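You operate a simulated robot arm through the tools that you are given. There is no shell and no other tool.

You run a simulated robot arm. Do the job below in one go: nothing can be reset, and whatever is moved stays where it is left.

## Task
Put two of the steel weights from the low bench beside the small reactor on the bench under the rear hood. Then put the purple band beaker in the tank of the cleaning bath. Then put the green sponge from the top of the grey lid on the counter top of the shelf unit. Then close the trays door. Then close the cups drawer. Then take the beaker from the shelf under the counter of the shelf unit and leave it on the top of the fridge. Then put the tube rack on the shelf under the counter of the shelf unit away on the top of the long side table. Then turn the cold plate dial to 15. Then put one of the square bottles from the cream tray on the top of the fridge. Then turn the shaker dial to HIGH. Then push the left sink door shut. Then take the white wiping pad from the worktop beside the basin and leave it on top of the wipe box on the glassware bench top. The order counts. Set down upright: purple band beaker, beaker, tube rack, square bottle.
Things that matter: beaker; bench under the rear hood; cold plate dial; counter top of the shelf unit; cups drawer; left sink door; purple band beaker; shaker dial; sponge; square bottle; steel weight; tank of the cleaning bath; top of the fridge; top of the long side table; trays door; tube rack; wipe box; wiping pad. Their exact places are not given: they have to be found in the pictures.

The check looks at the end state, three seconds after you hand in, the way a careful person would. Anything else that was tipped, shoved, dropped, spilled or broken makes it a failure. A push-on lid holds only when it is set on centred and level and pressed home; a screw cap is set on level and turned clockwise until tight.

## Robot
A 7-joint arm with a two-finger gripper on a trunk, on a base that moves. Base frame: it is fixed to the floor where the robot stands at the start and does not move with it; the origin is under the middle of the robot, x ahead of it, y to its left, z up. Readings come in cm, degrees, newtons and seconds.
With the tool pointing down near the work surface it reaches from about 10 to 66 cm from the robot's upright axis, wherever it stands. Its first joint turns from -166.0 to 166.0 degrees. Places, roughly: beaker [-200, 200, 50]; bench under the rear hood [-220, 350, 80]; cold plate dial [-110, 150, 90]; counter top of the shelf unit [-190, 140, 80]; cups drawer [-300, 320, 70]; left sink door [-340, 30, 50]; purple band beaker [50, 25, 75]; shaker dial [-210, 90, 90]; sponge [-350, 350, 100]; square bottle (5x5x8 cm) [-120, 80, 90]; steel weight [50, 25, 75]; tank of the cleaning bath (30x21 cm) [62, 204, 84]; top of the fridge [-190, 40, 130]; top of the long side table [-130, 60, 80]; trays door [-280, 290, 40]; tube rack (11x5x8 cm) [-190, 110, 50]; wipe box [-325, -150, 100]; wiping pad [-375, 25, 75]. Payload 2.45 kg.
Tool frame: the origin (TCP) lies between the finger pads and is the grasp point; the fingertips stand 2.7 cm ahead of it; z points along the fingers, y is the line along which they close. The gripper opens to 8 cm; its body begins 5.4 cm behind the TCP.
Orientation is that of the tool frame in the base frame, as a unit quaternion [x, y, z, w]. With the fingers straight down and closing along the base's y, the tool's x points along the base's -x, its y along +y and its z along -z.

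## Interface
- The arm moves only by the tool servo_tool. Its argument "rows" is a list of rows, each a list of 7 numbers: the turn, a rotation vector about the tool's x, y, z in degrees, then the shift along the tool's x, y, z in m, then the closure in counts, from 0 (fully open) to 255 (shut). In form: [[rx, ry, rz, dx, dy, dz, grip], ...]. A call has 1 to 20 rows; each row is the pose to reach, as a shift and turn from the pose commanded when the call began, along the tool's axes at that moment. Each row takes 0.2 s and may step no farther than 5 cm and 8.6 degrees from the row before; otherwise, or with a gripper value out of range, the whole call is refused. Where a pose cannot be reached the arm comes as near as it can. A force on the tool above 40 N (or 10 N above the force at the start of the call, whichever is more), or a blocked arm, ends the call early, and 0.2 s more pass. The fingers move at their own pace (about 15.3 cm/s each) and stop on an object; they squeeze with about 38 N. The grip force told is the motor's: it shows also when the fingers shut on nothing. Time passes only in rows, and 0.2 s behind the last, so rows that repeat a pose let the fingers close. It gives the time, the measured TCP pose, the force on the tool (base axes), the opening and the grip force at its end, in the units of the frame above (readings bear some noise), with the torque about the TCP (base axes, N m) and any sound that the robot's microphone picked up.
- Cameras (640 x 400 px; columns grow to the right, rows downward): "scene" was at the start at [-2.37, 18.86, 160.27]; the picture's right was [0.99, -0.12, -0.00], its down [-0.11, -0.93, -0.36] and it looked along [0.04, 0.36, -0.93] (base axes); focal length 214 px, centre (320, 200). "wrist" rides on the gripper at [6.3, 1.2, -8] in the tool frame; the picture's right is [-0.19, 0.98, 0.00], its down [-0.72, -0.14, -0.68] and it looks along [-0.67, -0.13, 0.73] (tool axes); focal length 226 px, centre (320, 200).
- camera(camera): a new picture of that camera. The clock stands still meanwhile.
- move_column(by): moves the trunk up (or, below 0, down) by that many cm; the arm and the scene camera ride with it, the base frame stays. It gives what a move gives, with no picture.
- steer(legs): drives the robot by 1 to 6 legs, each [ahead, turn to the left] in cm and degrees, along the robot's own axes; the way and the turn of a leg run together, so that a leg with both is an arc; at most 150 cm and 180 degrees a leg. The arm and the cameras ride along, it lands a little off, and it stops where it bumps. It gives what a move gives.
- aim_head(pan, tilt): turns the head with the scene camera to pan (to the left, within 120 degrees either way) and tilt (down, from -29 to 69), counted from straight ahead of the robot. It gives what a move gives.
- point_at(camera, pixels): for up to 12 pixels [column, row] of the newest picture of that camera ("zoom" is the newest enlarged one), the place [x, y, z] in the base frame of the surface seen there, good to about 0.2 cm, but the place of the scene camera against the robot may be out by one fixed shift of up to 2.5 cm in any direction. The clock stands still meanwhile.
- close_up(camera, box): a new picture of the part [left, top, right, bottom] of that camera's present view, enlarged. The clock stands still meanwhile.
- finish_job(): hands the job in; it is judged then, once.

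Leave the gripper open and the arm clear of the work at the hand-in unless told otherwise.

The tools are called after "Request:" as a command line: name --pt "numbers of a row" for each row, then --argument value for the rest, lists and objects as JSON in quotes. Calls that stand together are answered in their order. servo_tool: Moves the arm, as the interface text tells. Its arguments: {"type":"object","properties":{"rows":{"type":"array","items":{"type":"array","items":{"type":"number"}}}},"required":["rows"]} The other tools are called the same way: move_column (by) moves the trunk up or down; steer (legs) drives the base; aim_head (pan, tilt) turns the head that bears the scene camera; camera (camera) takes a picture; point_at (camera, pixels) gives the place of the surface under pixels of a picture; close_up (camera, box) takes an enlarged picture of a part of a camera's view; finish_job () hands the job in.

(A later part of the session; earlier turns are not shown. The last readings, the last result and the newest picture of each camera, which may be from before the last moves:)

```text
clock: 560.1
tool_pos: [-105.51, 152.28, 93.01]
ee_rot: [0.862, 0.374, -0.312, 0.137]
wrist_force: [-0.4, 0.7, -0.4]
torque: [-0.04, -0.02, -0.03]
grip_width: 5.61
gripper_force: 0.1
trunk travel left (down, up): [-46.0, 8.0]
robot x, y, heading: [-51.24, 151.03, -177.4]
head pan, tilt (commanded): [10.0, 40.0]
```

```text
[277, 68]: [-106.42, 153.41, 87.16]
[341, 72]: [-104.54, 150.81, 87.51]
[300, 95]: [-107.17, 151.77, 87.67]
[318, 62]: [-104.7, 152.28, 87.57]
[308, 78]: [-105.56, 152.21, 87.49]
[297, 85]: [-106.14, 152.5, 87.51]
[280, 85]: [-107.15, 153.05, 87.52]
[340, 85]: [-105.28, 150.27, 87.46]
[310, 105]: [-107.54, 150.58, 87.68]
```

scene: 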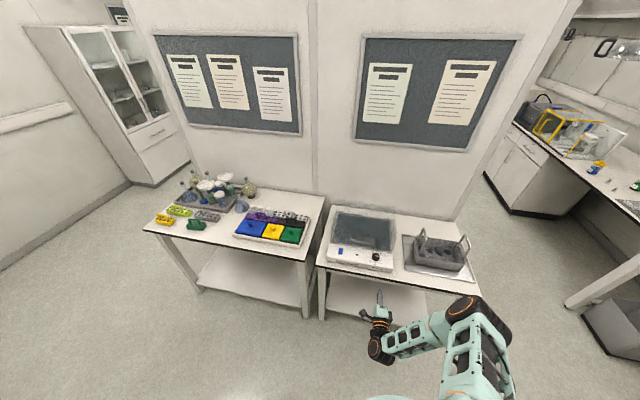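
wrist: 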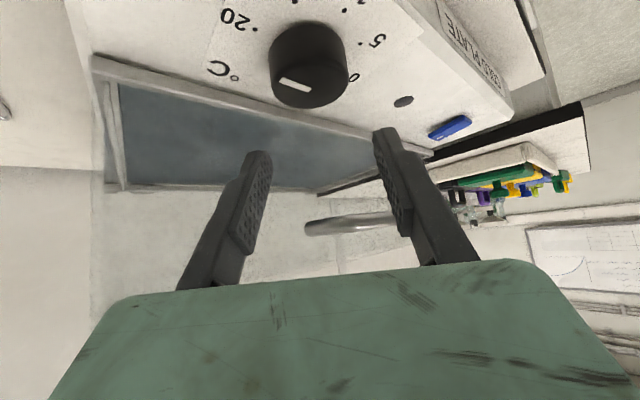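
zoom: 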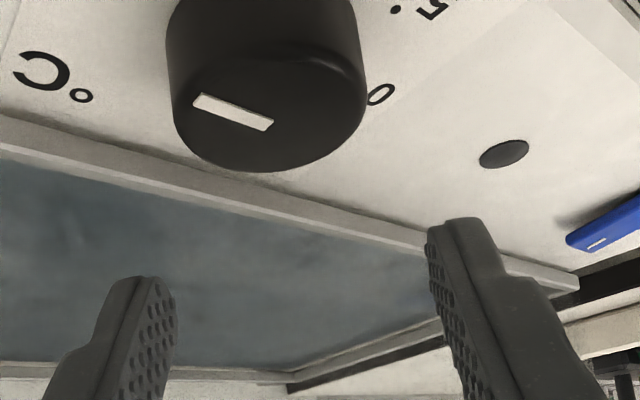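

Aligned within 2 mm. I lower to z≈88.5 and look before closing.

Request:
servo_tool --pt "0 0 0 0.0097 -0.0008 0.0115 76" --pt "0 0 0 0.0193 -0.0015 0.023 76" --pt "0 0 0 0.0258 -0.0015 0.0306 76" --pt "0 0 0 0.029 -0.0015 0.0345 76"

Request:
camera --camera "wrist"

```text
clock: 561.1
tool_pos: [-105.49, 152.47, 88.45]
ee_rot: [0.862, 0.375, -0.311, 0.138]
wrist_force: [0.1, 0.4, -0.3]
torque: [0.03, -0.01, 0.0]
grip_width: 5.6
gripper_force: 0.1
trunk travel left (down, up): [-46.0, 8.0]
robot x, y, heading: [-51.21, 151.34, -177.6]
head pan, tilt (commanded): [10.0, 40.0]
```

```text
taken
```

wrist: 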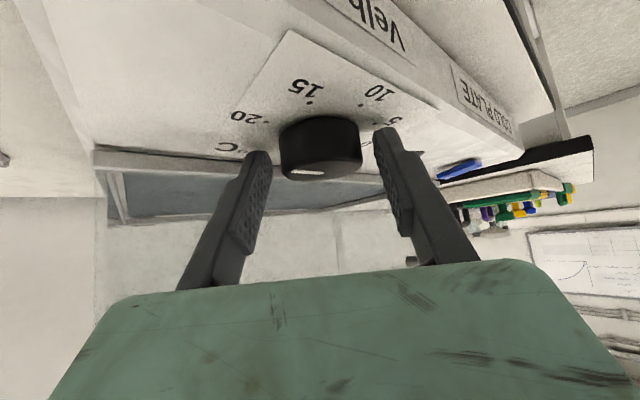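

The knob sits between the fingers. I close, then rotate 44.5° clockwise about the knob's axis.

Request:
servo_tool --pt "0 0 0 0 0 0 160" --pt "0 0 0 0 0 0 255" --pt "0 0 0 0 0 0 255"

Request:
servo_tool --pt "5.16 0 6.13 -0.0001 0.0015 0.0001 255" --pt "10.32 0 12.26 -0.0003 0.003 0.0003 255" --pt "15.48 0 18.38 -0.0007 0.0045 0.0006 255" --pt "20.64 0 24.51 -0.0013 0.0058 0.0011 255" --pt "25.8 0 30.64 -0.002 0.0071 0.0017 255" --pt "28.7 0 34.1 -0.0024 0.0077 0.002 255" --pt "28.7 0 34.1 -0.0024 0.0077 0.002 255"

Request:
camera --camera "wrist"

Request:
close_up --camera "scene" --box '[300, 200, 460, 300]'

```text
clock: 561.9
tool_pos: [-105.34, 152.46, 88.44]
ee_rot: [0.863, 0.374, -0.311, 0.138]
wrist_force: [3.7, -4.6, -5.3]
torque: [-0.5, 0.27, -0.04]
grip_width: 4.14
gripper_force: 45.2
trunk travel left (down, up): [-46.0, 8.0]
robot x, y, heading: [-51.15, 151.24, -177.7]
head pan, tilt (commanded): [10.0, 40.0]
```

```text
clock: 563.5
tool_pos: [-105.0, 151.36, 88.55]
ee_rot: [0.94, 0.019, -0.34, 0.006]
wrist_force: [12.3, -19.9, -7.9]
torque: [-0.63, -0.08, 0.27]
grip_width: 4.14
gripper_force: 44.6
trunk travel left (down, up): [-46.0, 8.0]
robot x, y, heading: [-50.86, 151.13, -177.6]
head pan, tilt (commanded): [10.0, 40.0]
```

```text
taken
```

wrist: 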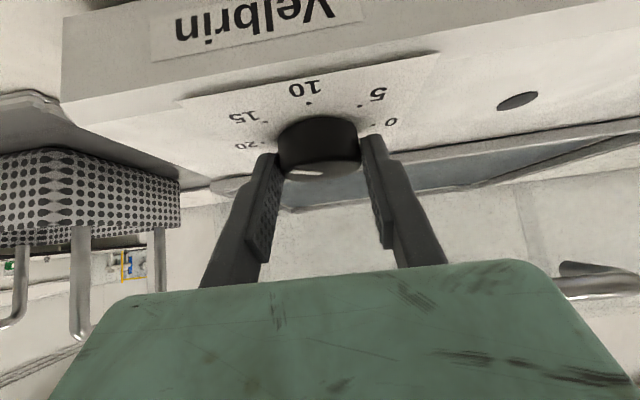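

```text
4.00 times, centred on (380, 250) of scene
```

zoom: 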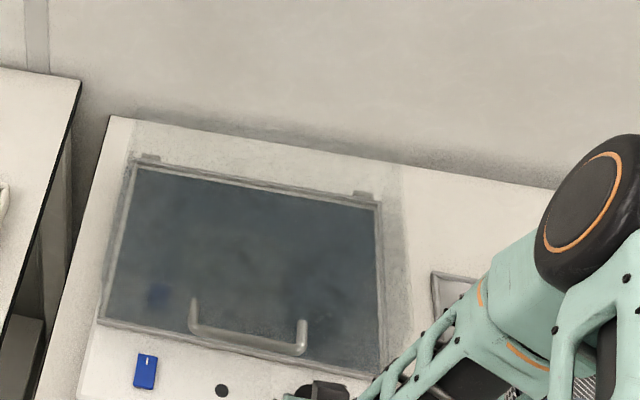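

The knob turned with the hand. I open, rise, and check the pointer.

Request:
servo_tool --pt "0 0 0 0 0 0 120" --pt "0 0 0 0 0 0 76" --pt "0 0 0 0 0 0 76" --pt "0 0 0 -0.0128 0 -0.0154 76" --pt "0 0 0 -0.032 0 -0.0384 76" --pt "0 0 0 -0.051 0 -0.0614 76"

Request:
camera --camera "wrist"

Request:
close_up --camera "wrist" --box '[230, 20, 390, 130]'

```text
clock: 564.9
tool_pos: [-104.85, 151.68, 96.5]
ee_rot: [0.94, 0.02, -0.34, 0.007]
wrist_force: [1.1, -2.1, -0.5]
torque: [0.03, -0.03, 0.03]
grip_width: 5.63
gripper_force: 0.0
trunk travel left (down, up): [-46.0, 8.0]
robot x, y, heading: [-50.97, 151.29, -177.7]
head pan, tilt (commanded): [10.0, 40.0]
```

```text
taken
```

wrist: 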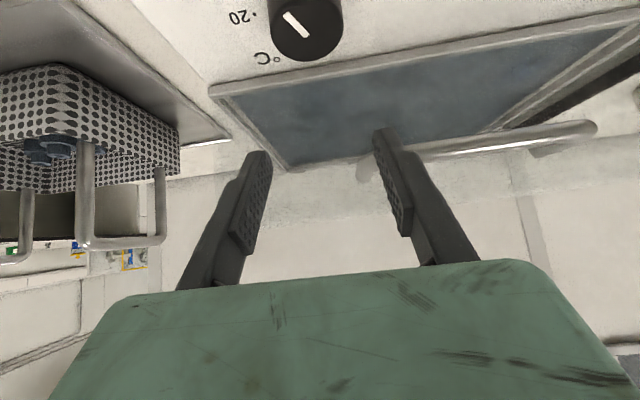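

```text
3.64 times, centred on (310, 75) of wrist
```

zoom: 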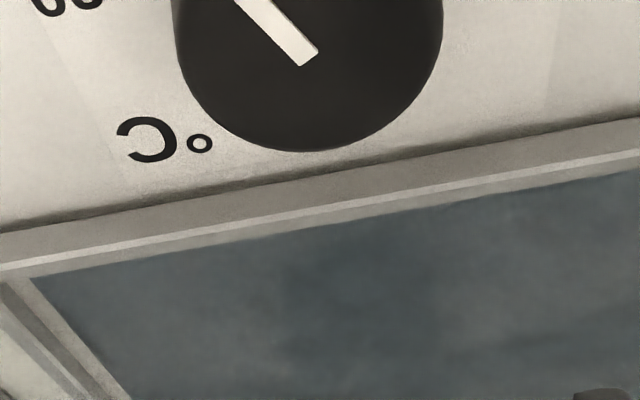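

I move up and back to see the whole dial.

Request:
servo_tool --pt "0 0 0 -0.001 0 -0.03 76" --pt "0 0 0 -0.003 0 -0.06 76" --pt "0 0 0 -0.005 0 -0.1 76"

Request:
camera --camera "wrist"

Request:
close_up --camera "wrist" --box '[230, 20, 390, 130]'

```text
clock: 565.7
tool_pos: [-98.95, 151.91, 104.43]
ee_rot: [0.94, 0.02, -0.34, 0.007]
wrist_force: [0.5, 0.2, -0.6]
torque: [-0.01, 0.04, -0.02]
grip_width: 5.63
gripper_force: 0.0
trunk travel left (down, up): [-46.0, 8.0]
robot x, y, heading: [-51.42, 151.29, -177.8]
head pan, tilt (commanded): [10.0, 40.0]
```

```text
taken
```

wrist: 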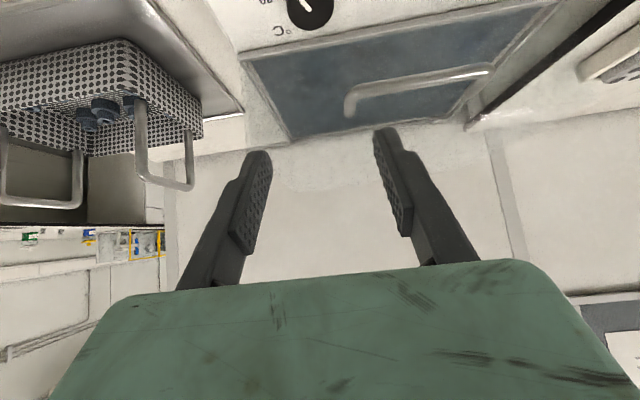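

```text
3.64 times, centred on (310, 75) of wrist
```

zoom: 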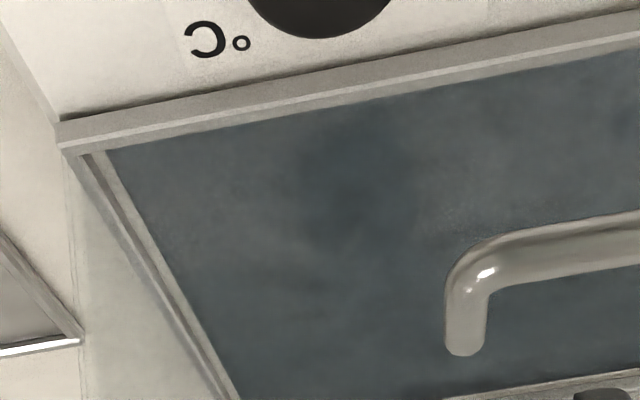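

Request:
servo_tool --pt "0 8 0 0 0 0 76" --pt "0 16 0 0 0 0 76" --pt "0 24 0 0 0 0 76" --pt "0 32 0 0 0 0 76" --pt "0 40 0 0 0 0 76"

Request:
camera --camera "wrist"

Request:
close_up --camera "wrist" --box '[260, 80, 380, 170]'

```text
clock: 566.9
tool_pos: [-99.25, 151.9, 104.29]
ee_rot: [1.0, 0.021, 0.003, -0.001]
wrist_force: [-1.1, -0.5, -0.3]
torque: [0.0, 0.03, -0.02]
grip_width: 5.61
gripper_force: 0.2
trunk travel left (down, up): [-46.0, 8.0]
robot x, y, heading: [-51.23, 151.2, -177.9]
head pan, tilt (commanded): [10.0, 40.0]
```

```text
taken
```

wrist: 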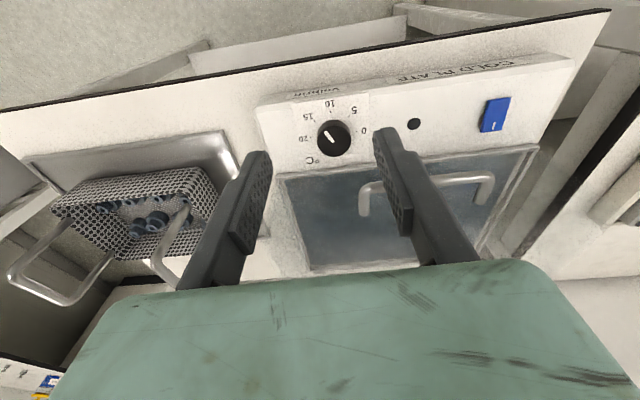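

```text
4.44 times, centred on (320, 125) of wrist
```

zoom: 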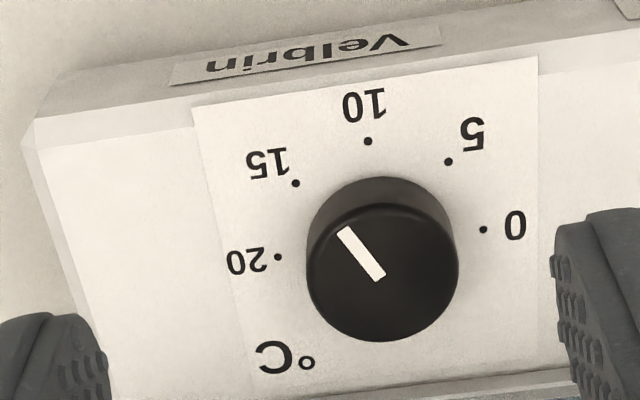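

I read the pointer: it appears past 15 toward 10. I zoom further to measure precisely.

Request:
close_up --camera "wrist" --box '[290, 90, 375, 170]'

```text
5.00 times, centred on (332, 130) of wrist
```

zoom: 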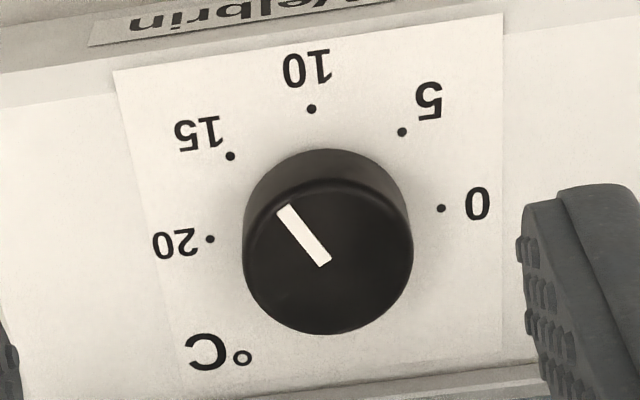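

The pointer is 60° from 20, i.e. 15° past the 15 mark. I go back onto the knob (better centred now: axis ≈(-106.37, 151.36)) to turn it 15° counter-clockwise.

Request:
servo_tool --pt "0 -8 0 0 0 0 76" --pt "0 -16 0 0 0 0 76" --pt "0 -24 0 0 0 0 76" --pt "0 -32 0 0 0 0 76" --pt "0 -40 0 0 0 0 76"

Request:
servo_tool --pt "0 0 0 0.007 0.0007 0.033 76" --pt "0 0 0 0.014 0.0013 0.066 76" --pt "0 0 0 0.02 0.0019 0.095 76" --pt "0 0 0 0.0265 0.0025 0.1253 76"

Request:
camera --camera "wrist"

```text
clock: 568.1
tool_pos: [-99.04, 151.95, 104.31]
ee_rot: [0.94, 0.019, -0.341, 0.006]
wrist_force: [-0.5, 0.5, -1.3]
torque: [0.0, 0.02, 0.01]
grip_width: 5.62
gripper_force: 0.0
trunk travel left (down, up): [-46.0, 8.0]
robot x, y, heading: [-51.08, 151.33, -177.7]
head pan, tilt (commanded): [10.0, 40.0]
```

```text
clock: 569.1
tool_pos: [-104.98, 151.56, 93.17]
ee_rot: [0.94, 0.02, -0.341, 0.007]
wrist_force: [0.4, -0.5, -0.1]
torque: [-0.02, -0.01, 0.01]
grip_width: 5.62
gripper_force: 0.1
trunk travel left (down, up): [-46.0, 8.0]
robot x, y, heading: [-51.0, 151.13, -177.6]
head pan, tilt (commanded): [10.0, 40.0]
```

```text
taken
```

wrist: 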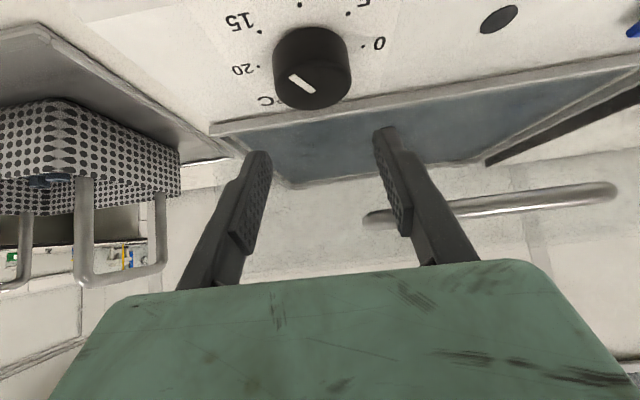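

Request:
point_at --camera "wrist" --pixels '[[278, 85], [345, 82], [312, 58], [318, 105], [302, 84], [368, 48], [259, 67], [312, 80]]'

```text
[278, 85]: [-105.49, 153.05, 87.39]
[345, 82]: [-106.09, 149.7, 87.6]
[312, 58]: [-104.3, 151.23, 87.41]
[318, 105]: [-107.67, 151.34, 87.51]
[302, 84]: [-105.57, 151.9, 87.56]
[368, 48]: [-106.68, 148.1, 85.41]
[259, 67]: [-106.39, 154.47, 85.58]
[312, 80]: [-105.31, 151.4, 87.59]
```

Request:
servo_tool --pt "0 0 0 0.0099 0.0008 0.0117 76" --pt "0 0 0 0.0197 0.0015 0.0235 76" --pt "0 0 0 0.0296 0.0015 0.0352 76" --pt "0 0 0 0.0296 0.0015 0.0352 110" --pt "0 0 0 0.0296 0.0015 0.0352 160" --pt "0 0 0 0.0296 0.0015 0.0352 255" --pt "0 0 0 0.0296 0.0015 0.0352 255"

Request:
camera --camera "wrist"

```text
clock: 570.7
tool_pos: [-105.06, 151.39, 88.52]
ee_rot: [0.94, 0.02, -0.34, 0.007]
wrist_force: [-0.6, 5.3, -7.5]
torque: [0.13, 0.29, -0.11]
grip_width: 4.14
gripper_force: 45.1
trunk travel left (down, up): [-46.0, 8.0]
robot x, y, heading: [-51.25, 151.03, -177.7]
head pan, tilt (commanded): [10.0, 40.0]
```

```text
taken
```

wrist: 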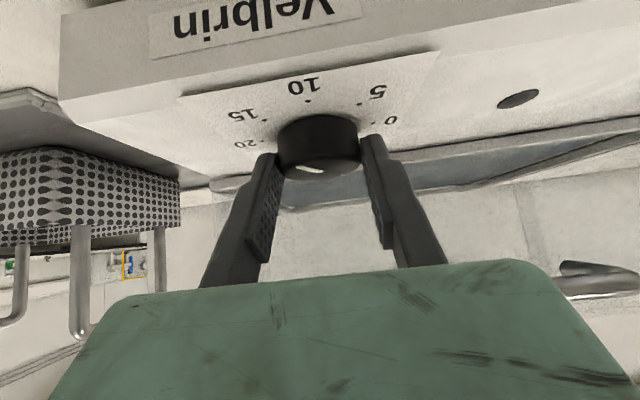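

Request:
close_up --camera "wrist" --box '[260, 90, 380, 190]'

```text
4.00 times, centred on (320, 140) of wrist
```

zoom: 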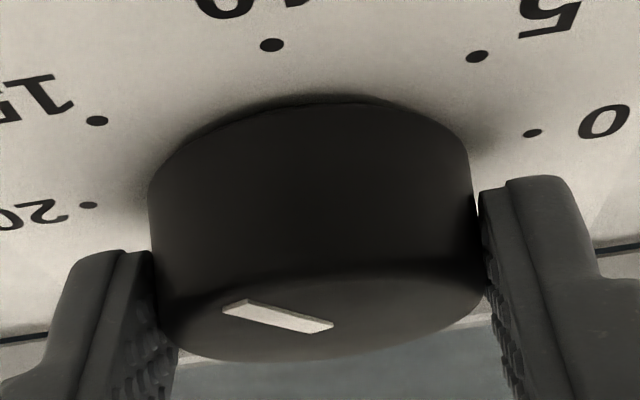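

Gripped and centred. I rotate 15° counter-clockwise.

Request:
servo_tool --pt "-3.2 0 -3.83 0.0 -0.0012 0.0001 255" --pt "-6.4 0 -7.66 -0.0002 -0.0024 0.0002 255" --pt "-9.65 0 -11.5 -0.0004 -0.0035 0.0003 255" --pt "-9.65 0 -11.5 -0.0004 -0.0035 0.0003 255"

Request:
close_up --camera "wrist" --box '[260, 90, 380, 190]'

```text
clock: 571.7
tool_pos: [-105.1, 151.82, 88.49]
ee_rot: [0.929, 0.144, -0.336, 0.053]
wrist_force: [5.4, 6.3, 0.3]
torque: [0.66, -0.52, -0.05]
grip_width: 4.13
gripper_force: 45.3
trunk travel left (down, up): [-46.0, 8.0]
robot x, y, heading: [-51.12, 150.85, -177.8]
head pan, tilt (commanded): [10.0, 40.0]
```

```text
4.00 times, centred on (320, 140) of wrist
```

zoom: 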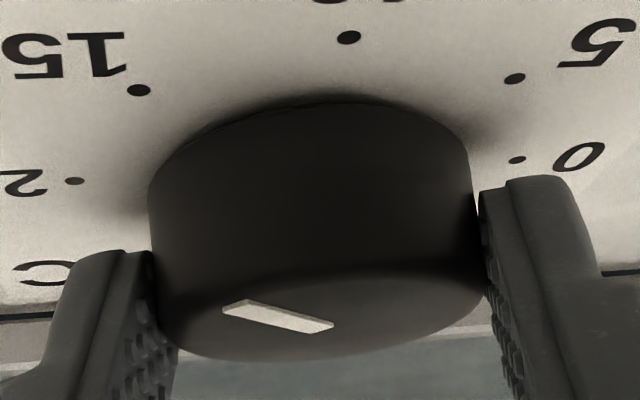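

The knob followed exactly. I open slowly and withdraw along the tool's own axis, then look.

Request:
servo_tool --pt "0 0 0 0 0 0 123" --pt "0 0 0 0 0 0 110" --pt "0 0 0 0 0 0 90" --pt "0 0 0 0 0 0 70" --pt "0 0 0 0 0 -0.01 70" --pt "0 0 0 0 0 -0.04 70" --pt "0 0 0 0 0 -0.08 70" --pt "0 0 0 0 0 -0.12 70"

Request:
servo_tool --pt "0 8 0 0 0 -0.01 70" --pt "0 16 0 0 0 -0.02 70" --pt "0 24 0 0 0 -0.03 70" --pt "0 32 0 0 0 -0.04 70" --pt "0 40 0 0 0 -0.05 70"

Request:
camera --camera "wrist"

```text
clock: 573.5
tool_pos: [-97.76, 153.93, 97.75]
ee_rot: [0.93, 0.142, -0.336, 0.052]
wrist_force: [-0.2, 0.2, -0.3]
torque: [0.02, 0.01, 0.01]
grip_width: 5.82
gripper_force: 0.1
trunk travel left (down, up): [-46.0, 8.0]
robot x, y, heading: [-50.6, 151.03, -177.7]
head pan, tilt (commanded): [10.0, 40.0]
```

```text
clock: 574.7
tool_pos: [-94.8, 154.86, 101.6]
ee_rot: [0.988, 0.151, 0.003, 0.001]
wrist_force: [-0.2, 0.5, 0.0]
torque: [0.02, 0.0, 0.02]
grip_width: 5.79
gripper_force: 0.1
trunk travel left (down, up): [-46.0, 8.0]
robot x, y, heading: [-51.16, 151.13, -177.7]
head pan, tilt (commanded): [10.0, 40.0]
```

```text
taken
```

wrist: 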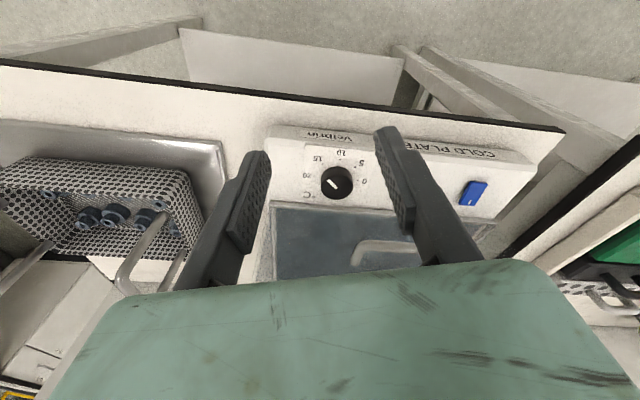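

Request:
close_up --camera "wrist" --box '[295, 140, 380, 215]'

```text
5.33 times, centred on (338, 178) of wrist
```

zoom: 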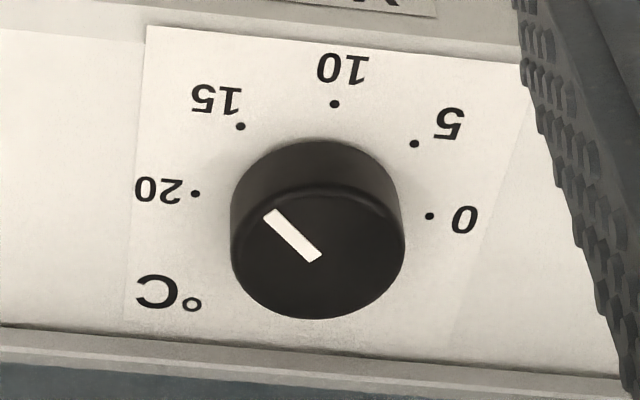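

The pointer reads about 39–40° from 20 (≈15.6). To measure exactly I tilt the tool so that the camera looks straight down on the dial.

Request:
servo_tool --pt "0 8 0 0 0 0 60" --pt "0 16 0 0 0 0 60" --pt "0 24 0 0 0 0 60" --pt "0 32 0 0 0 0 60" --pt "0 40 0 0 0 0 60"

Request:
camera --camera "wrist"

```text
clock: 575.9
tool_pos: [-94.88, 154.99, 101.6]
ee_rot: [0.928, 0.142, 0.341, -0.053]
wrist_force: [0.4, -0.9, 0.4]
torque: [-0.02, 0.02, 0.02]
grip_width: 6.1
gripper_force: 0.2
trunk travel left (down, up): [-46.0, 8.0]
robot x, y, heading: [-51.16, 151.1, -177.7]
head pan, tilt (commanded): [10.0, 40.0]
```

```text
taken
```

wrist: 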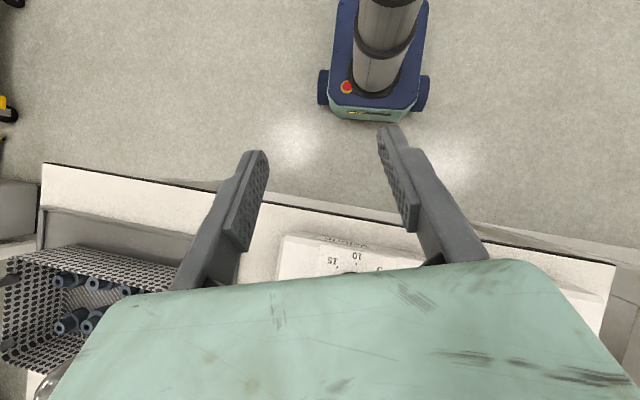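

Request:
servo_tool --pt "0 0 0 -0.025 -0.001 -0.03 60" --pt "0 0 0 -0.05 -0.002 -0.06 60" --pt "0 0 0 -0.082 -0.0035 -0.096 60"

Request:
camera --camera "wrist"

```text
clock: 576.7
tool_pos: [-107.06, 151.48, 103.63]
ee_rot: [0.928, 0.142, 0.341, -0.052]
wrist_force: [0.4, -0.2, 0.1]
torque: [-0.01, 0.02, -0.02]
grip_width: 6.11
gripper_force: 0.1
trunk travel left (down, up): [-46.0, 8.0]
robot x, y, heading: [-51.19, 151.48, -177.9]
head pan, tilt (commanded): [10.0, 40.0]
```

```text
taken
```

wrist: 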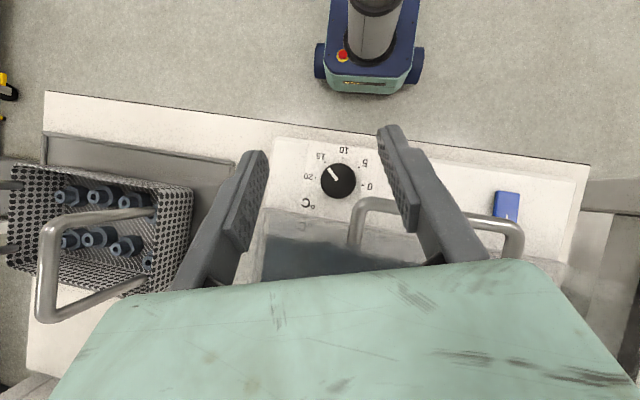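

The dial is seen from straight above. I zoom to read the angle.

Request:
close_up --camera "wrist" --box '[300, 140, 380, 220]'

```text
5.00 times, centred on (340, 180) of wrist
```

zoom: 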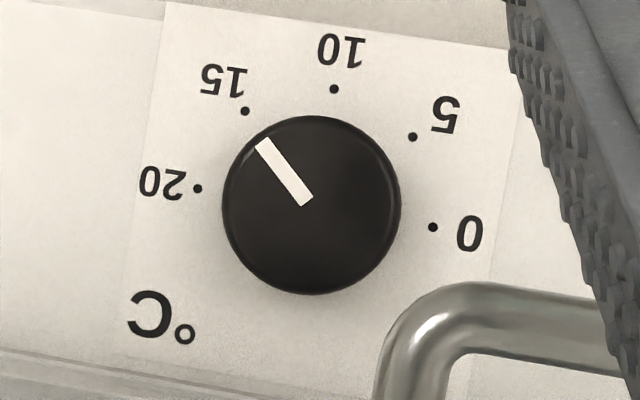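

The pointer stands at 44° from the 20 mark – that is 15. The dial is done. I retract and set the tool vertical again.

Request:
servo_tool --pt "0 0 0 0.025 0 0.015 60" --pt "0 0 0 0.05 0 0.035 60" --pt "0 -8 0 0.08 0 0.06 60" --pt "0 -16 0 0.09 0 0.065 60" --pt "0 -24 0 0.09 0 0.065 60" --pt "0 -32 0 0.09 0 0.065 60" --pt "0 -40 0 0.09 0 0.065 60"

Request:
servo_tool --pt "0 0 8 0 0 -0.01 60" --pt "0 0 15 0 0 -0.02 60"

Request:
camera --camera "wrist"

```text
clock: 578.3
tool_pos: [-96.14, 154.79, 104.59]
ee_rot: [0.989, 0.151, 0.002, 0.0]
wrist_force: [0.9, -0.1, -0.1]
torque: [0.01, 0.0, 0.01]
grip_width: 6.14
gripper_force: 0.1
trunk travel left (down, up): [-46.0, 8.0]
robot x, y, heading: [-51.04, 151.28, -178.0]
head pan, tilt (commanded): [10.0, 40.0]
```

```text
clock: 578.9
tool_pos: [-96.34, 154.86, 106.34]
ee_rot: [1.0, 0.021, 0.001, 0.0]
wrist_force: [0.5, 0.6, 0.2]
torque: [0.02, 0.04, 0.0]
grip_width: 6.13
gripper_force: 0.1
trunk travel left (down, up): [-46.0, 8.0]
robot x, y, heading: [-51.5, 151.2, -177.5]
head pan, tilt (commanded): [10.0, 40.0]
```

```text
taken
```

wrist: 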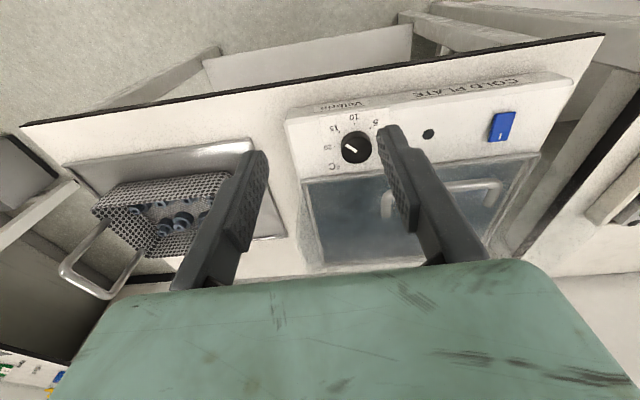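

Next the square bottle. I drive along to the cream tray.

Request:
steer --legs '[[-18, 0], [0, 88], [80, 0], [0, -90]]'

Request:
aim_head --pan 10 --tilt 40

Request:
camera --camera "scene"

Request:
close_up --camera "scene" --box '[280, 170, 480, 290]'

```text
clock: 592.0
tool_pos: [-79.2, 76.08, 106.46]
ee_rot: [1.0, 0.003, 0.002, 0.0]
wrist_force: [0.3, -0.1, 0.4]
torque: [-0.05, 0.0, -0.01]
grip_width: 6.12
gripper_force: 0.0
trunk travel left (down, up): [-46.0, 8.0]
robot x, y, heading: [-34.55, 70.41, -179.9]
head pan, tilt (commanded): [10.0, 40.0]
```

```text
clock: 592.6
tool_pos: [-79.18, 76.04, 106.43]
ee_rot: [1.0, 0.002, 0.002, 0.0]
wrist_force: [1.0, -0.3, 0.6]
torque: [0.0, -0.03, 0.02]
grip_width: 6.11
gripper_force: 0.2
trunk travel left (down, up): [-46.0, 8.0]
robot x, y, heading: [-34.52, 70.83, -180.0]
head pan, tilt (commanded): [10.0, 40.0]
```

```text
taken
```

scene: 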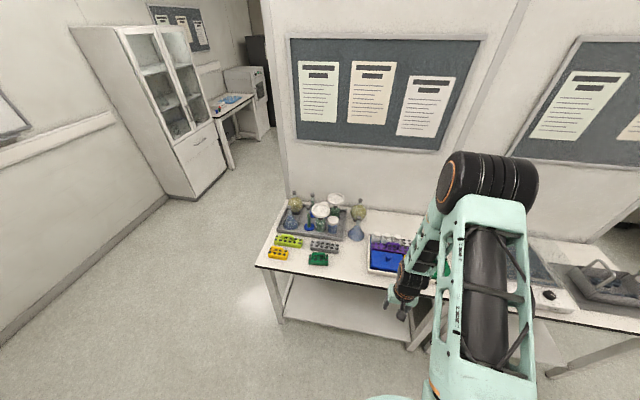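

```text
3.20 times, centred on (380, 230) of scene
```

zoom: 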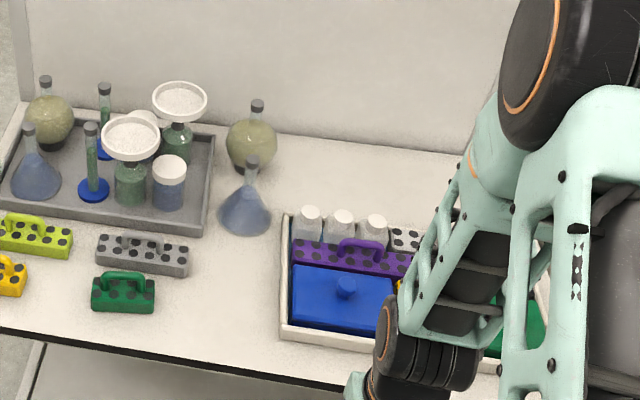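

Request:
point_at --camera "zoom" --pixels '[[308, 213], [342, 217], [375, 222], [308, 230], [342, 235], [375, 240], [320, 255], [365, 245], [285, 230], [404, 238], [350, 290], [360, 180]]'

```text
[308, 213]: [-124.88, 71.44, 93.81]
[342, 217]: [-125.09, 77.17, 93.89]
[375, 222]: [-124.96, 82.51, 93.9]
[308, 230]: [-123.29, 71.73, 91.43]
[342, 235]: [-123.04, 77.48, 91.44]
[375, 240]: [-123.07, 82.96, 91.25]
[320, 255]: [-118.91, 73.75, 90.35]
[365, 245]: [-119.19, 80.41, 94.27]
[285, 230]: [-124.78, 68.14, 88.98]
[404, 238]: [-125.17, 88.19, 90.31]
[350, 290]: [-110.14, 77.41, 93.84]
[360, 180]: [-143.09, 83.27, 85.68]
```

The leftmost bottle stands near (-125, 72), cap top ≈93.2. I'll grip it by its cap with the fingers closing along x. I rotate the gripper 90° and drive 30 cm nearer.

Request:
servo_tool --pt "0 0 8 0 0 0 80" --pt "0 0 16 0 0 0 80" --pt "0 0 24 0 0 0 80" --pt "0 0 32 0 0 0 80" --pt "0 0 40 0 0 0 80" --pt "0 0 48 0 0 0 80" --pt "0 0 56 0 0 0 80" --pt "0 0 64 0 0 0 80" --pt "0 0 72 0 0 0 80" --pt "0 0 80 0 0 0 80" --pt "0 0 88 0 0 0 80" --pt "0 0 90 0 0 0 80"

Request:
steer --legs '[[30, 0]]'

Request:
camera --camera "wrist"

```text
clock: 595.2
tool_pos: [-79.14, 76.09, 106.46]
ee_rot: [0.709, -0.705, 0.002, -0.001]
wrist_force: [0.3, -0.7, 0.3]
torque: [-0.02, 0.01, -0.02]
grip_width: 5.5
gripper_force: 0.0
trunk travel left (down, up): [-46.0, 8.0]
robot x, y, heading: [-34.2, 70.59, -179.9]
head pan, tilt (commanded): [10.0, 40.0]
```

```text
clock: 597.3
tool_pos: [-109.17, 76.31, 106.37]
ee_rot: [-0.707, 0.708, -0.001, 0.001]
wrist_force: [-1.0, 1.0, -0.4]
torque: [-0.01, -0.02, 0.0]
grip_width: 5.51
gripper_force: 0.1
trunk travel left (down, up): [-46.0, 8.0]
robot x, y, heading: [-64.27, 70.64, 179.9]
head pan, tilt (commanded): [10.0, 40.0]
```

```text
taken
```

wrist: 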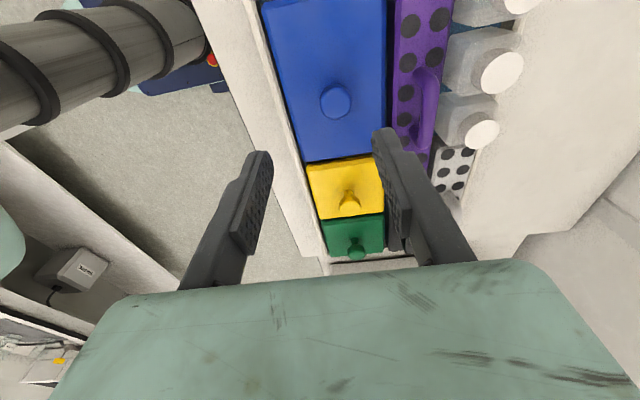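

Request:
servo_tool --pt "0 0 0 0.01 0.04 0.0 80" --pt "0 0 0 0.02 0.08 0.0 80" --pt "0 0 0 0.03 0.12 0.01 80" --pt "0 0 0 0.043 0.155 0.03 80"

Request:
camera --camera "wrist"

```text
clock: 598.3
tool_pos: [-124.57, 72.01, 103.18]
ee_rot: [-0.706, 0.708, -0.001, 0.001]
wrist_force: [0.0, -0.1, 0.4]
torque: [-0.01, -0.01, -0.01]
grip_width: 5.47
gripper_force: 0.0
trunk travel left (down, up): [-46.0, 8.0]
robot x, y, heading: [-64.23, 70.62, 179.7]
head pan, tilt (commanded): [10.0, 40.0]
```

```text
taken
```

wrist: 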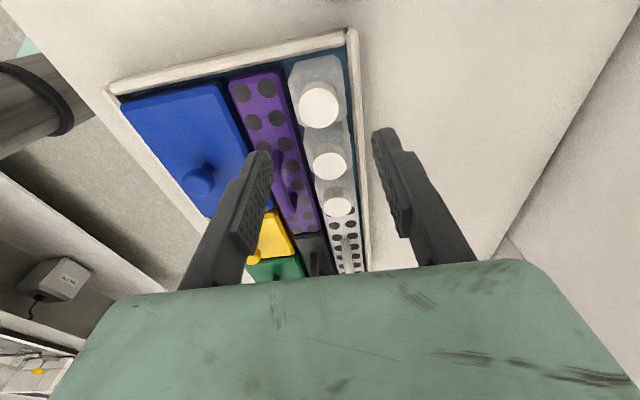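

Request:
close_up --camera "wrist" --box '[220, 20, 400, 150]'

Request:
point_at --camera "wrist" --pixels '[[320, 106], [303, 104], [339, 106], [320, 88], [318, 124], [318, 62], [330, 165], [290, 65], [342, 60], [272, 80], [357, 90], [300, 130]]'

```text
3.08 times, centred on (310, 85) of wrist
```

zoom: 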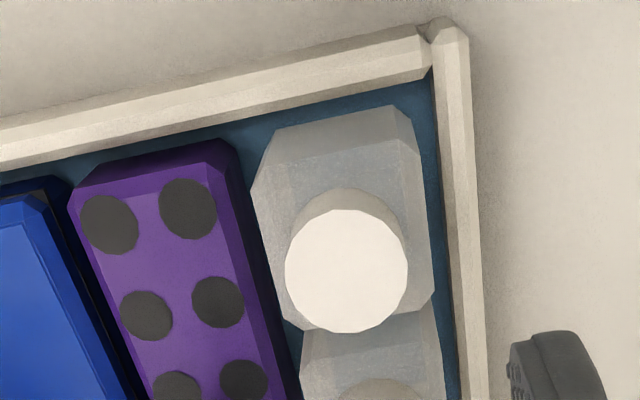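

```text
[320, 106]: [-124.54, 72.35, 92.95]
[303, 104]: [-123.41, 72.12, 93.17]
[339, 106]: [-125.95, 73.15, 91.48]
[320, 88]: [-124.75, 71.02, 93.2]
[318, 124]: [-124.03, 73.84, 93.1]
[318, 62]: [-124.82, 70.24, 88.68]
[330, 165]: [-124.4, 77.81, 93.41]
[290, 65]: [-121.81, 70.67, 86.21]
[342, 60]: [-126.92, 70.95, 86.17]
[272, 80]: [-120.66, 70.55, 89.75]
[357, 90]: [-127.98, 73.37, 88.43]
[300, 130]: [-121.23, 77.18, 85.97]
```

The cap's centre is (-124.45, 72.45), top z=93.15, 3 cm wide. I lower around the cap and close.

Request:
servo_tool --pt "0 0 0 -0.002 -0.0006 0.025 80" --pt "0 0 0 -0.0044 -0.0012 0.05 80" --pt "0 0 0 -0.0044 -0.0012 0.07 80" --pt "0 0 0 -0.0044 -0.0012 0.085 80" --pt "0 0 0 -0.0044 -0.0012 0.093 80"

Request:
camera --camera "wrist"

```text
clock: 599.5
tool_pos: [-124.31, 72.5, 93.99]
ee_rot: [-0.706, 0.708, -0.002, 0.001]
wrist_force: [-0.1, 0.5, -0.2]
torque: [0.03, -0.02, 0.01]
grip_width: 5.47
gripper_force: 0.0
trunk travel left (down, up): [-46.0, 8.0]
robot x, y, heading: [-64.32, 70.69, 179.9]
head pan, tilt (commanded): [10.0, 40.0]
```

```text
taken
```

wrist: 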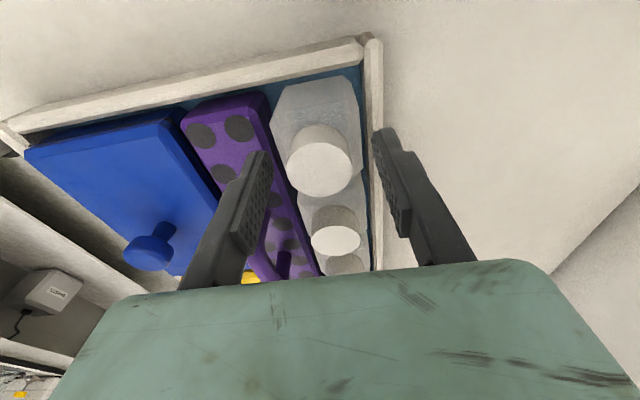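

Request:
servo_tool --pt "0 0 0 0 0 0 140" --pt "0 0 0 0 0 0 255" --pt "0 0 0 0 0 0 255" --pt "0 0 0 0 0 0 255"

Request:
servo_tool --pt "0 0 0 0 0 -0.004 255" --pt "0 0 0 0 0 -0.008 255" --pt "0 0 0 0 0 -0.014 255" --pt "0 0 0 0 0 -0.022 255"

Request:
camera --camera "wrist"

```text
clock: 600.5
tool_pos: [-124.32, 72.47, 94.03]
ee_rot: [-0.706, 0.708, -0.002, 0.002]
wrist_force: [0.0, -1.2, -0.3]
torque: [0.01, 0.03, 0.0]
grip_width: 4.53
gripper_force: 38.0
trunk travel left (down, up): [-46.0, 8.0]
robot x, y, heading: [-64.21, 70.71, 179.8]
head pan, tilt (commanded): [10.0, 40.0]
```

```text
clock: 601.5
tool_pos: [-124.34, 72.48, 96.23]
ee_rot: [-0.707, 0.707, -0.003, 0.002]
wrist_force: [-0.2, 0.8, -1.7]
torque: [-0.03, -0.01, -0.03]
grip_width: 4.53
gripper_force: 38.2
trunk travel left (down, up): [-46.0, 8.0]
robot x, y, heading: [-64.09, 70.7, 179.6]
head pan, tilt (commanded): [10.0, 40.0]
```

```text
taken
```

wrist: 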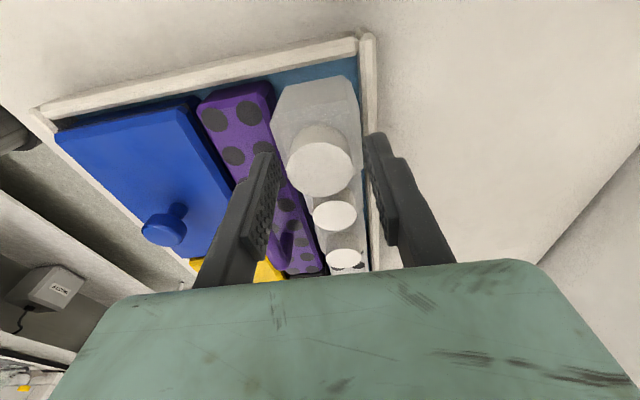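

It is lifted with the others left standing. I raise it further and retract toward the robot.

Request:
servo_tool --pt "0 0 0 0 0 -0.01 255" --pt "0 0 0 0 0 -0.03 255" --pt "0 0 0 0 0 -0.05 255" --pt "0 0 0 0 0 -0.07 255" --pt "0 0 0 0 0 -0.09 255" --pt "0 0 0 0 0 -0.11 255" --pt "0 0 0 0 -0.01 -0.13 255" --pt "0 0 0 0 -0.03 -0.14 255" --pt "0 0 0 0 -0.06 -0.14 255" --pt "0 0 0 0 -0.09 -0.14 255" --pt "0 0 0 0 -0.12 -0.14 255" --pt "0 0 0 0 -0.15 -0.14 255"

Request:
camera --camera "wrist"

Request:
close_up --camera "scene" --box '[240, 170, 480, 320]'

```text
clock: 604.1
tool_pos: [-109.35, 72.56, 110.37]
ee_rot: [-0.706, 0.708, -0.002, 0.001]
wrist_force: [0.4, 0.4, -1.0]
torque: [0.01, -0.02, 0.0]
grip_width: 4.49
gripper_force: 37.8
trunk travel left (down, up): [-46.0, 8.0]
robot x, y, heading: [-64.37, 70.83, 179.7]
head pan, tilt (commanded): [10.0, 40.0]
```

```text
taken
```

wrist: 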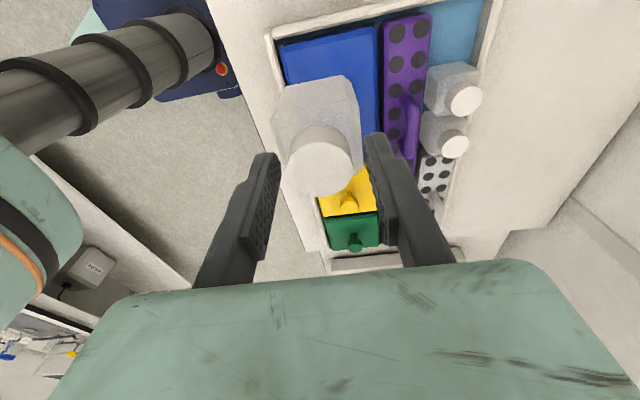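

```text
2.67 times, centred on (360, 245) of scene
```

zoom: 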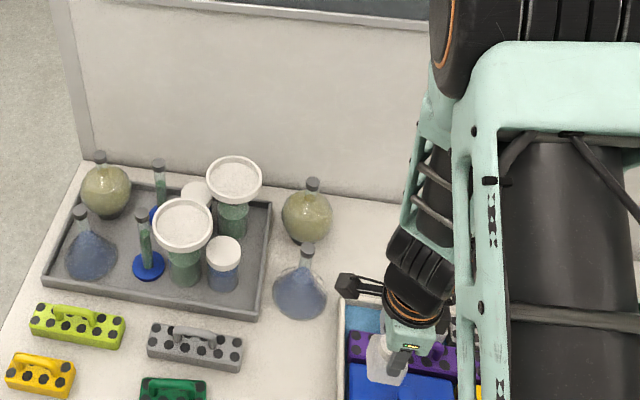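

The bottle is in hand. I drive back around by the south passage to the front of the fridge.

Request:
steer --legs '[[-35, 0], [0, 90], [105, 0], [0, -90], [120, 0], [118, 0]]'

Request:
camera --camera "wrist"

```text
clock: 630.6
tool_pos: [-318.08, -16.47, 110.43]
ee_rot: [-0.679, 0.734, -0.002, 0.002]
wrist_force: [0.7, -0.3, -0.9]
torque: [0.0, 0.0, 0.01]
grip_width: 4.51
gripper_force: 38.0
trunk travel left (down, up): [-46.0, 8.0]
robot x, y, heading: [-273.22, -22.01, 175.9]
head pan, tilt (commanded): [10.0, 40.0]
```

```text
taken
```

wrist: 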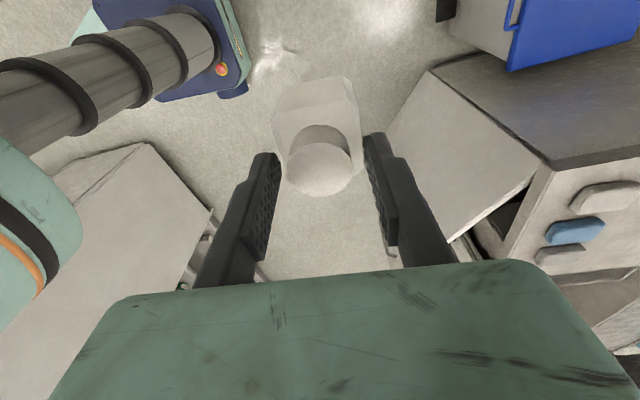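

I measure the sink door and the pads from this good vantage.

Request:
point_at --camera "wrist" --pixels '[[430, 75], [545, 165], [465, 230], [400, 130], [480, 140], [600, 195], [575, 230], [560, 258], [555, 172], [640, 160], [520, 185], [440, 100]]'

Request:
close_up --camera "wrist" --box '[370, 0, 640, 270]'

```text
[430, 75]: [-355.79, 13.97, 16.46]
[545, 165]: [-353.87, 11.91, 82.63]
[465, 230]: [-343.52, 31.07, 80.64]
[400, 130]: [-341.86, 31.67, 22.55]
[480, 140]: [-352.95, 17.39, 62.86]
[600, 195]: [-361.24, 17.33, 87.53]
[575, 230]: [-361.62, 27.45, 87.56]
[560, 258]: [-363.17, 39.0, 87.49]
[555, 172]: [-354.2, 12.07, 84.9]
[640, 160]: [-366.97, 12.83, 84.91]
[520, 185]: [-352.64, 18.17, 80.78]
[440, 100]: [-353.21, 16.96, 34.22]
```

```text
1.48 times, centred on (505, 135) of wrist
```

zoom: 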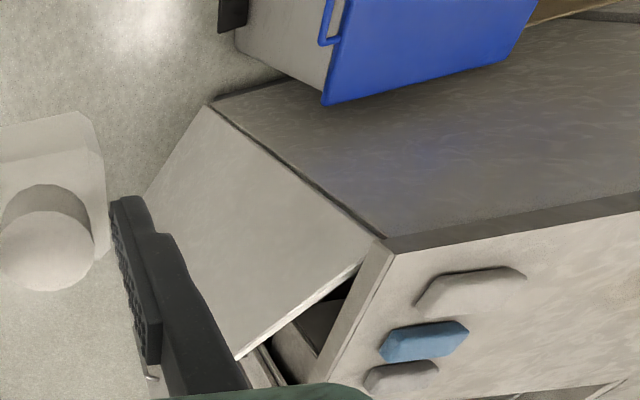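

The sink door stands ~35° open, its free edge near (-324, 57). I'll place the bottle at y≈24 on the fridge, keeping the tail clear. Turning and approaching.

Request:
steer --legs '[[0, -86], [51, 0], [0, -90]]'

Request:
move_column --by 8

Request:
servo_tool --pt "0 0 0 0 0 -0.015 255" --pt "0 0 0 0 0 -0.035 255" --pt "0 0 0 0 0 -0.06 255" --pt "0 0 0 0 0 -0.085 255" --pt "0 0 0 0 0 -0.11 255" --pt "0 0 0 0 0 -0.135 255" --pt "0 0 0 0 0 -0.16 255" --pt "0 0 0 0 0 -0.185 255" --pt "0 0 0 0 0 -0.21 255" --pt "0 0 0 0 0 -0.235 255" --pt "0 0 0 0 0 -0.25 255"

Request:
camera --camera "wrist"

```text
clock: 641.4
tool_pos: [-226.09, 25.81, 110.29]
ee_rot: [0.726, 0.688, -0.002, -0.003]
wrist_force: [-0.7, 0.1, -1.8]
torque: [-0.01, -0.01, 0.02]
grip_width: 4.56
gripper_force: 37.8
trunk travel left (down, up): [-46.0, 8.0]
robot x, y, heading: [-271.36, 30.05, -3.1]
head pan, tilt (commanded): [10.0, 40.0]
```

```text
clock: 642.6
tool_pos: [-226.15, 25.88, 118.46]
ee_rot: [0.725, 0.688, -0.002, -0.002]
wrist_force: [-0.5, -1.0, -1.2]
torque: [0.05, 0.01, -0.05]
grip_width: 4.52
gripper_force: 37.5
trunk travel left (down, up): [-54.0, 0.0]
robot x, y, heading: [-271.45, 29.8, -3.2]
head pan, tilt (commanded): [10.0, 40.0]
```

```text
clock: 645.0
tool_pos: [-225.92, 25.95, 143.33]
ee_rot: [0.725, 0.688, -0.001, -0.001]
wrist_force: [-0.5, 0.4, -1.6]
torque: [0.02, 0.01, 0.03]
grip_width: 4.5
gripper_force: 37.7
trunk travel left (down, up): [-54.0, 0.0]
robot x, y, heading: [-271.14, 30.29, -3.1]
head pan, tilt (commanded): [10.0, 40.0]
```

```text
taken
```

wrist: 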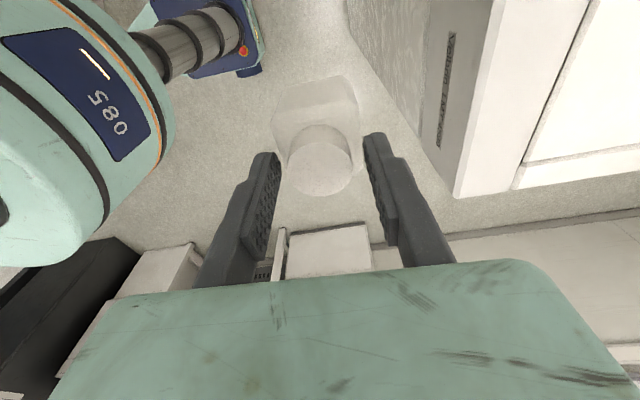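

Bottle bottom is ≈3 cm above the fridge top. I drive 12 cm forward, then reach out 12 cm over the top.

Request:
steer --legs '[[12, 0]]'

Request:
servo_tool --pt "0 0 0 0 0.015 0 255" --pt "0 0 0 0 0.035 0 255" --pt "0 0 0 0 0.055 0 255" --pt "0 0 0 0 0.08 0 255" --pt "0 0 0 0 0.1 0 255" --pt "0 0 0 0 0.12 0 255"

Request:
camera --camera "wrist"

Request:
aim_head --pan 15 --tilt 30

Request:
camera --camera "scene"

```text
clock: 646.2
tool_pos: [-214.25, 25.22, 143.34]
ee_rot: [0.725, 0.689, -0.001, -0.002]
wrist_force: [0.8, 0.1, -1.9]
torque: [0.02, 0.01, -0.01]
grip_width: 4.5
gripper_force: 37.9
trunk travel left (down, up): [-54.0, 0.0]
robot x, y, heading: [-259.35, 29.69, -3.1]
head pan, tilt (commanded): [10.0, 40.0]
```

```text
clock: 647.6
tool_pos: [-201.99, 24.72, 143.18]
ee_rot: [0.726, 0.688, -0.002, -0.002]
wrist_force: [-0.8, 0.3, -1.5]
torque: [0.0, -0.01, -0.03]
grip_width: 4.52
gripper_force: 38.2
trunk travel left (down, up): [-54.0, 0.0]
robot x, y, heading: [-259.66, 29.53, -2.9]
head pan, tilt (commanded): [10.0, 40.0]
```

```text
taken
```

wrist: 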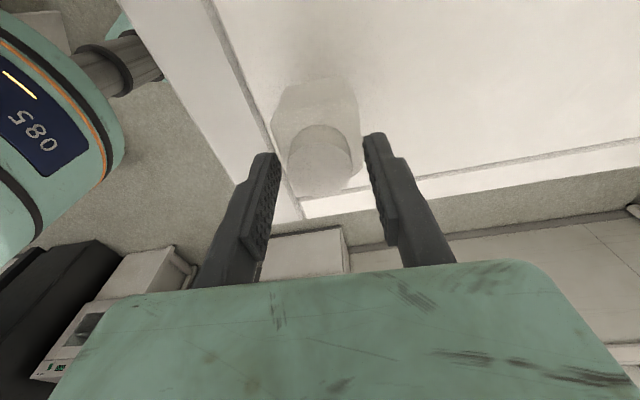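

```text
clock: 648.3
tool_pos: [-202.12, 24.59, 143.29]
ee_rot: [0.725, 0.689, -0.002, -0.002]
wrist_force: [-0.5, -0.3, -1.7]
torque: [0.03, 0.01, 0.01]
grip_width: 4.49
gripper_force: 38.2
trunk travel left (down, up): [-54.0, 0.0]
robot x, y, heading: [-259.32, 29.13, -3.3]
head pan, tilt (commanded): [15.0, 30.0]
```

```text
taken
```

scene: 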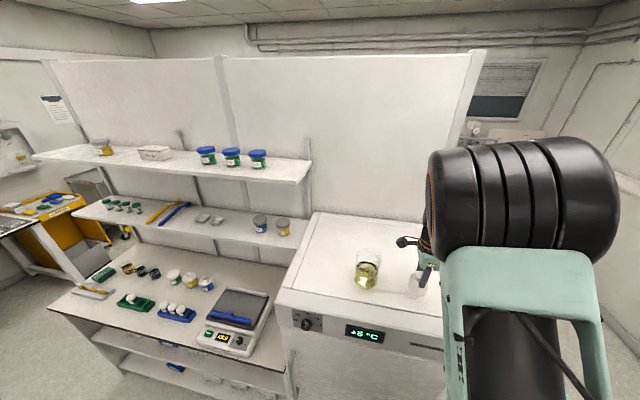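

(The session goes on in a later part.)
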